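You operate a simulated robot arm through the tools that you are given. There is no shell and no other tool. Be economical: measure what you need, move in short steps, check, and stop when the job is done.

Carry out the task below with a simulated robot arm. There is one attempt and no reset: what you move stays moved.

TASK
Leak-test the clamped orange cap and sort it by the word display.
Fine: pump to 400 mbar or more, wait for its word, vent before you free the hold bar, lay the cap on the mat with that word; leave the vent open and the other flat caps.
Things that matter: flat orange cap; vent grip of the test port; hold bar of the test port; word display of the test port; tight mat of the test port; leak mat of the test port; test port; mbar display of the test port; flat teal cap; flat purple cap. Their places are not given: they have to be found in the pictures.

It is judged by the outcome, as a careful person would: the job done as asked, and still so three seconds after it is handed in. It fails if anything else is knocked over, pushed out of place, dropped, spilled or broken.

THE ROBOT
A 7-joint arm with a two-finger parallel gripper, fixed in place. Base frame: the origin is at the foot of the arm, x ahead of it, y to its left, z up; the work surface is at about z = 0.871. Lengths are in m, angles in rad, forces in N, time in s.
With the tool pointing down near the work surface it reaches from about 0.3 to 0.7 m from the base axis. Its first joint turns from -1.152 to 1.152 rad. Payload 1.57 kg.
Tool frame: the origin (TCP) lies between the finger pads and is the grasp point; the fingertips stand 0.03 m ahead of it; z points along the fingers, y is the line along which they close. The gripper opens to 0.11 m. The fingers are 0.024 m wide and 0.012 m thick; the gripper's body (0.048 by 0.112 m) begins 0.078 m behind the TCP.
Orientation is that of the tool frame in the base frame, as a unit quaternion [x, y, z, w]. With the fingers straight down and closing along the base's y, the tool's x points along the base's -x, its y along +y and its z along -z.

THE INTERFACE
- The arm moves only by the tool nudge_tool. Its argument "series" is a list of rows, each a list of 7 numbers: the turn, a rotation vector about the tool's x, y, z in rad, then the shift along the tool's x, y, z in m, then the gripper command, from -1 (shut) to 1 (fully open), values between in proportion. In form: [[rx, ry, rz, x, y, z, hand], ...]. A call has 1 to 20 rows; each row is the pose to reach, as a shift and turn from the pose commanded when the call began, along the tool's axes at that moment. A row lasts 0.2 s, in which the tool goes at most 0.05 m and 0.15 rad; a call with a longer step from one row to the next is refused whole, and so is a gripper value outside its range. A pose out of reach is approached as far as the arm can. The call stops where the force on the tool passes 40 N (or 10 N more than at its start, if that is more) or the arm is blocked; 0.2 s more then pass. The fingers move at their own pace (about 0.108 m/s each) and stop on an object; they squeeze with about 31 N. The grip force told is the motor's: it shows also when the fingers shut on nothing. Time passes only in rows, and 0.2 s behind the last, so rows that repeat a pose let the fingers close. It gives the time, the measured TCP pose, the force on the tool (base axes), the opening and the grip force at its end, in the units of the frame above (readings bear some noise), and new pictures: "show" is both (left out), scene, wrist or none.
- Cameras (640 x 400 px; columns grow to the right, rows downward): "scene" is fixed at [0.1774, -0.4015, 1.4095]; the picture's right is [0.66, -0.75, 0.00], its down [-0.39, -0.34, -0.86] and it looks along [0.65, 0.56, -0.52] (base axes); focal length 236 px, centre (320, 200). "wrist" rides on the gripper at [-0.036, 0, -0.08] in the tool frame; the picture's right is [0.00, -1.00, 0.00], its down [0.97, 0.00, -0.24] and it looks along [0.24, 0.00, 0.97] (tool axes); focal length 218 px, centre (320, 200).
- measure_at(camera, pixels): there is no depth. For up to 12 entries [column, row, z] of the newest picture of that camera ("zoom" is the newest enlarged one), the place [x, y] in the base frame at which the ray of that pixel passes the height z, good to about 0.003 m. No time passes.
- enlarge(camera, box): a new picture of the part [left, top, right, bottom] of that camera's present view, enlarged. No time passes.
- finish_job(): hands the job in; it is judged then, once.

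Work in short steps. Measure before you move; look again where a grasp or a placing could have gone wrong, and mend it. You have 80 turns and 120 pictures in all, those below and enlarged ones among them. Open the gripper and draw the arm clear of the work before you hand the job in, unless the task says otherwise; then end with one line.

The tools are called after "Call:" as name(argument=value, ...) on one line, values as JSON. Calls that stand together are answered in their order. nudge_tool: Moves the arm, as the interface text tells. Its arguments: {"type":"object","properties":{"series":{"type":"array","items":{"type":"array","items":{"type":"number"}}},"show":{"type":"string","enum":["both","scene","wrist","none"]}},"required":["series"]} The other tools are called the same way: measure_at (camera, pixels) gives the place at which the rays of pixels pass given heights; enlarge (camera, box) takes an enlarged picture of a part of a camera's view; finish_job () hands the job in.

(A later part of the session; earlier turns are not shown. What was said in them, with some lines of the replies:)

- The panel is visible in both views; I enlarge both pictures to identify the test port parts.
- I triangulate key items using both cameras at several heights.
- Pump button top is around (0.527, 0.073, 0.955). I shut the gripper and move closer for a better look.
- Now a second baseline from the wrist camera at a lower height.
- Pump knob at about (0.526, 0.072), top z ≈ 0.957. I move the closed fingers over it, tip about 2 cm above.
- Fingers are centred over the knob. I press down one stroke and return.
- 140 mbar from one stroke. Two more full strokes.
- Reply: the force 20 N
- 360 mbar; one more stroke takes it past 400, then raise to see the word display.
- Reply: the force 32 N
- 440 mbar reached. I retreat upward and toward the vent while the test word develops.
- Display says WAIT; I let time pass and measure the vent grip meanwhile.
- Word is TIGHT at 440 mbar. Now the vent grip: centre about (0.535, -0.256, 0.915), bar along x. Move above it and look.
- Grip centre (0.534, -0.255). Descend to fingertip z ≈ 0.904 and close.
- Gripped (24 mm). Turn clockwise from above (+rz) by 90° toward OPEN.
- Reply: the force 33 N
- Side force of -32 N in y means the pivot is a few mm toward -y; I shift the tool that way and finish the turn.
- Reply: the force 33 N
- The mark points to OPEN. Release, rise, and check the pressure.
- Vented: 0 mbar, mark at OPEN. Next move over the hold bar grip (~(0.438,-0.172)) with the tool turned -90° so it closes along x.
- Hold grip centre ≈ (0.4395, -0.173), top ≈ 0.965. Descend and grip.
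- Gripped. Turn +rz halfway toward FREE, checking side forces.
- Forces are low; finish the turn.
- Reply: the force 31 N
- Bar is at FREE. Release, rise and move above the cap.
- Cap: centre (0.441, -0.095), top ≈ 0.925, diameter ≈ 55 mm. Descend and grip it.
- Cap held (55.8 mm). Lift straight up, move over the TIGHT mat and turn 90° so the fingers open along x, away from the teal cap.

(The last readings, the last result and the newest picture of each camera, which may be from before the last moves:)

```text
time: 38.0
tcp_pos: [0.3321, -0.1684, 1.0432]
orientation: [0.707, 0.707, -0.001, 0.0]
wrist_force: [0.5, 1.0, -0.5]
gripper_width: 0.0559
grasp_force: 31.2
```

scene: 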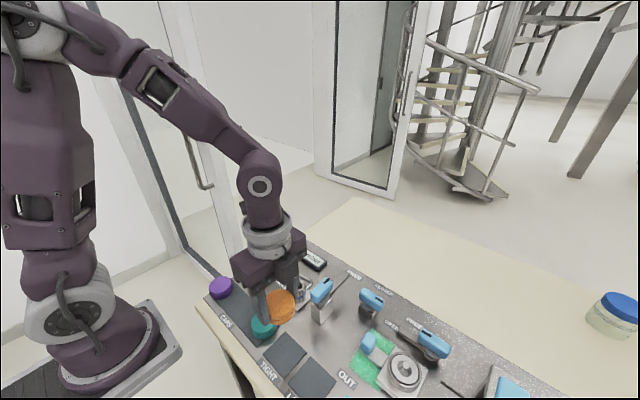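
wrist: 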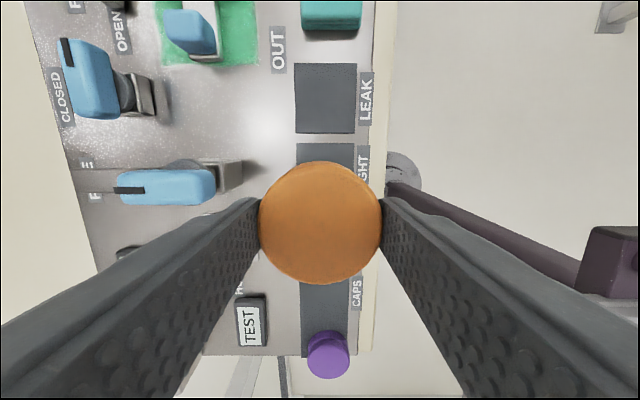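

Call:
measure_at(camera="wrist", pixels=[[325, 98, 0.875], [297, 144, 0.875], [354, 144, 0.875], [295, 64, 0.875], [356, 133, 0.875]])

Call:
enlarge(camera="scene", box=[230, 280, 350, 400])

```text
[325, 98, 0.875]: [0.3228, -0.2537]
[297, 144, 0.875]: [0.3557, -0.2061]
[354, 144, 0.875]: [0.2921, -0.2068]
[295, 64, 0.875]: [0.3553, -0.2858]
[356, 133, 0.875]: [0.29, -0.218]
```

```text
3.33 times, centred on (290, 340) of scene
```

zoom: 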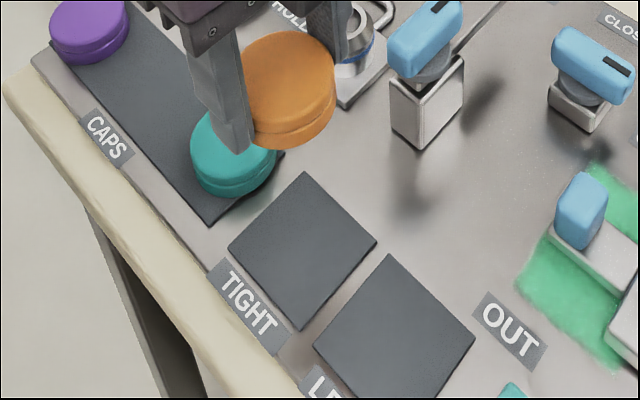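

Call:
measure_at(camera="zoom", pixels=[[304, 172, 0.875], [376, 242, 0.875], [301, 330, 0.875], [229, 248, 0.875], [235, 165, 0.9], [200, 180, 0.875], [210, 223, 0.873]])

```text
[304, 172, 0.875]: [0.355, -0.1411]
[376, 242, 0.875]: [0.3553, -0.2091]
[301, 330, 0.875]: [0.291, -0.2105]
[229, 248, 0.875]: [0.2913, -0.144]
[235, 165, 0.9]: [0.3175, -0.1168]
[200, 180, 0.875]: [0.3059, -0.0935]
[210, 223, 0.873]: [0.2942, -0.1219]
```

Tight mat centre (0.323, -0.174). Correct xy and descend most of the way, then check.

Call:
nudge_tool(series=[[0, 0, 0, -0.005, -0.008, 0, -1], [0, 0, 0, -0.005, -0.008, 0.04, -1], [0, 0, 0, -0.005, -0.008, 0.08, -1], [0, 0, 0, -0.005, -0.008, 0.11, -1], [0, 0, 0, -0.005, -0.008, 0.122, -1], [0, 0, 0, -0.005, -0.008, 0.122, -1]])

Call:
enlarge(camera="scene", box=[230, 280, 350, 400])

```text
time: 39.4
tcp_pos: [0.325, -0.1719, 0.9215]
orientation: [0.707, 0.708, -0.001, 0.0]
wrist_force: [-0.4, 0.4, 0.0]
gripper_width: 0.0557
grasp_force: 30.2
```

scene: 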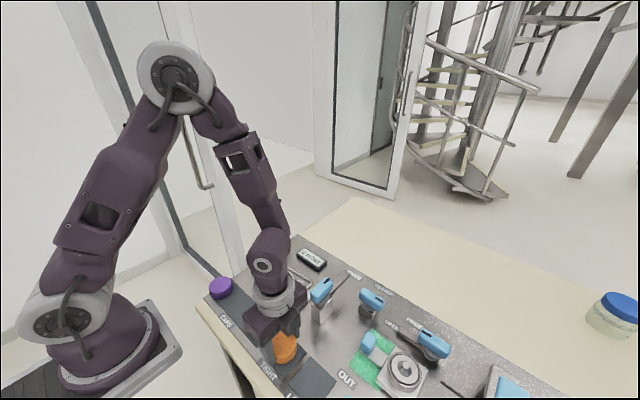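
wrist: 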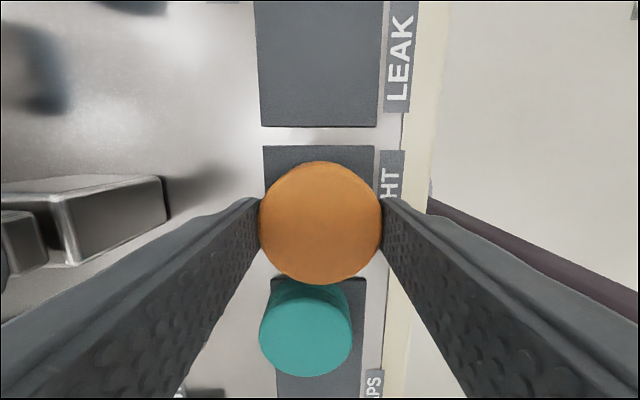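

```text
3.33 times, centred on (290, 340) of scene
```

zoom: 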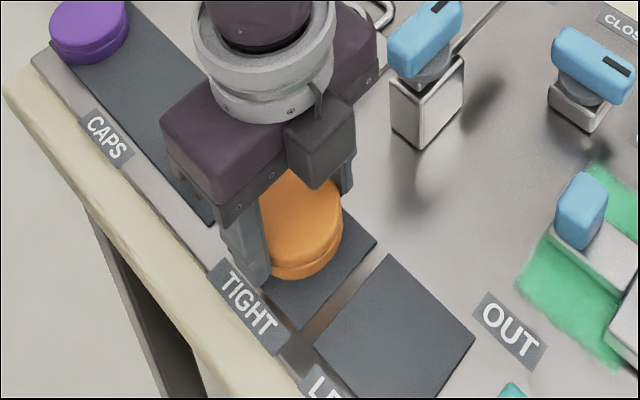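

Position good (0.325, -0.172), no contact yet. Lower in fine steps.

Call:
nudge_tool(series=[[0, 0, 0, -0.001, -0.001, 0.004, -1], [0, 0, 0, -0.001, -0.001, 0.008, -1], [0, 0, 0, -0.001, -0.001, 0.011, -1], [0, 0, 0, -0.001, -0.001, 0.011, -1]], show="none")

```text
time: 40.4
tcp_pos: [0.3232, -0.1745, 0.9094]
orientation: [0.706, 0.708, 0.001, 0.0]
wrist_force: [-0.4, -0.5, -2.0]
gripper_width: 0.0556
grasp_force: 31.8
```

Call:
nudge_tool(series=[[0, 0, 0, 0, 0, 0.002, -1], [0, 0, 0, 0, 0, 0.004, -1], [0, 0, 0, 0, 0, 0.004, -1]], show="scene")

Call:
enlarge(camera="scene", box=[250, 310, 330, 390])

```text
time: 41.2
tcp_pos: [0.3227, -0.1739, 0.9077]
orientation: [0.706, 0.708, 0.0, -0.001]
wrist_force: [-0.4, 0.2, -0.7]
gripper_width: 0.0557
grasp_force: 31.2
```

scene: 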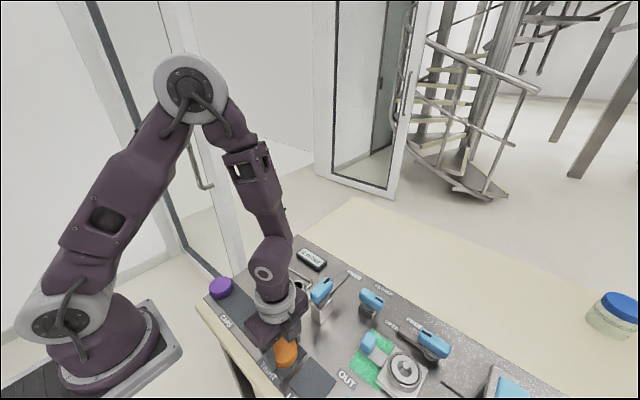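

```text
5.00 times, centred on (290, 350) of scene
```

zoom: 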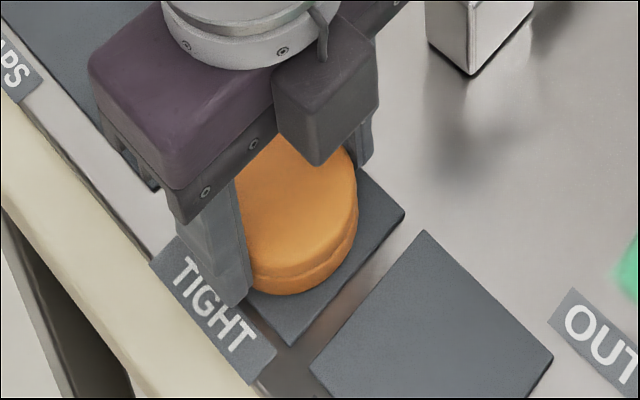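

Still no contact force; continue down a few more mm.

Call:
nudge_tool(series=[[0, 0, 0, 0, 0, 0.002, -1], [0, 0, 0, 0, 0, 0.004, -1], [0, 0, 0, 0, 0, 0.004, -1]], show="none")

```text
time: 42.0
tcp_pos: [0.323, -0.175, 0.9033]
orientation: [0.706, 0.708, 0.001, 0.0]
wrist_force: [2.9, -0.5, 23.6]
gripper_width: 0.0558
grasp_force: 31.0
```

Contact (23.6 N up). Ease up slightly, open along x and rise.

Call:
nudge_tool(series=[[0, 0, 0, 0, 0, -0.0015, -1], [0, 0, 0, 0, 0, -0.002, 0.2], [0, 0, 0, 0, 0, -0.002, 0.4], [0, 0, 0, 0, 0, -0.002, 0.5], [0, 0, 0, 0, 0, -0.03, 0.5], [0, 0, 0, 0, 0, -0.07, 0.5], [0, 0, 0, 0, 0, -0.11, 0.5], [0, 0, 0, 0, 0, -0.15, 0.5], [0, 0, 0, 0, 0, -0.19, 0.5], [0, 0, -0.15, 0, 0.03, -0.21, 0.5], [0, 0, -0.3, 0, 0.06, -0.21, 0.5], [0, 0, -0.45, 0.03, 0.06, -0.22, 0.5], [0, 0, -0.6, 0.06, 0.06, -0.22, 0.5], [0, 0, -0.75, 0.09, 0.06, -0.22, 0.5], [0, 0, -0.9, 0.12, 0.06, -0.22, 0.5], [0, 0, -1.05, 0.12, 0.06, -0.22, 0.5], [0, 0, -1.2, 0.12, 0.06, -0.22, 0.5], [0, 0, -1.35, 0.12, 0.06, -0.22, 0.5], [0, 0, -1.5, 0.12, 0.06, -0.22, 0.5], [0, 0, -1.57, 0.12, 0.06, -0.22, 0.5]])

Call:
enlarge(camera="scene", box=[200, 220, 400, 400])

Call:
enlarge(camera="wrist", box=[180, 0, 480, 250])

```text
time: 46.2
tcp_pos: [0.3812, -0.0566, 1.1226]
orientation: [-0.001, 1.0, 0.0, 0.0]
wrist_force: [0.2, 0.1, -0.9]
gripper_width: 0.0827
grasp_force: 0.0
```

scene: 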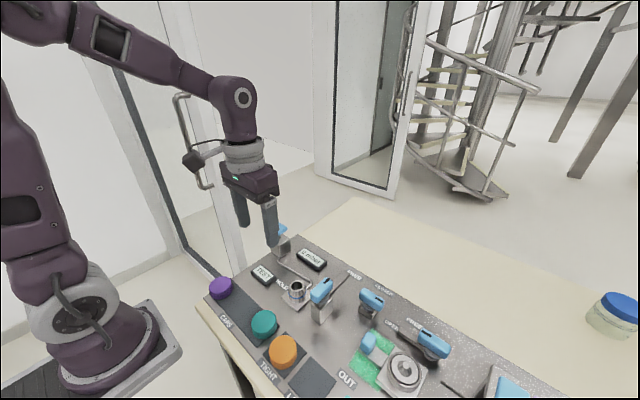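
wrist: 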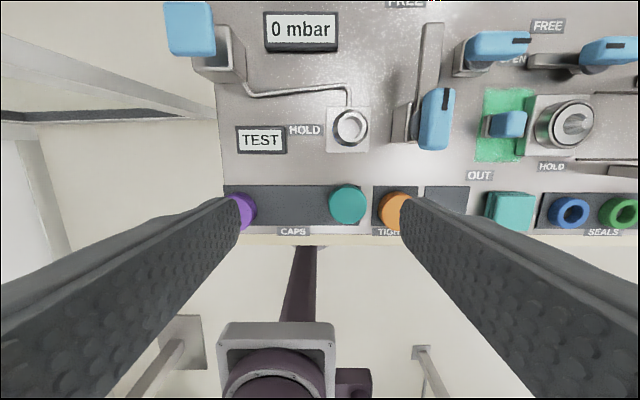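

```text
2.22 times, centred on (300, 310) of scene
```

zoom: 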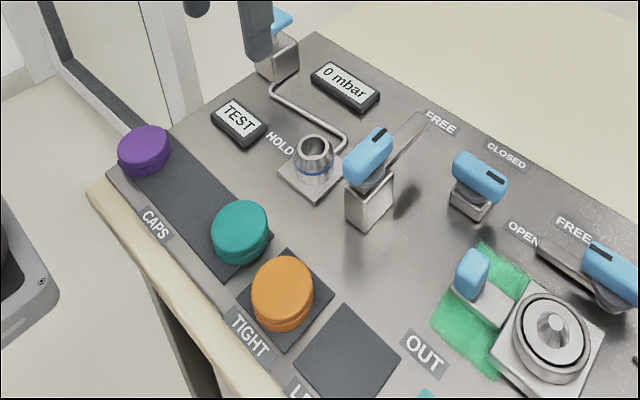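

```text
1.60 times, centred on (330, 125) of wrist
```

zoom: 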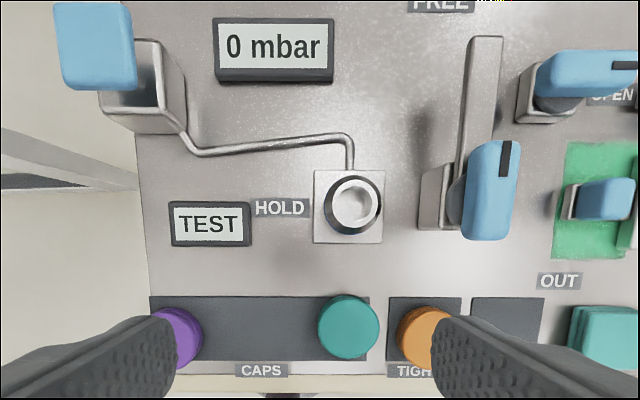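

The orange cap lies on the TIGHT mat, the vent is open, the other caps are untouched, and the arm is clear with the gripper open. Handing in.

Call:
finish_job()

```text
The job is handed in.
```

The orange cap tested TIGHT at 440 mbar. I vented it to 0 mbar, freed the hold bar and laid the cap on the TIGHT mat, leaving the vent open and the other caps untouched.
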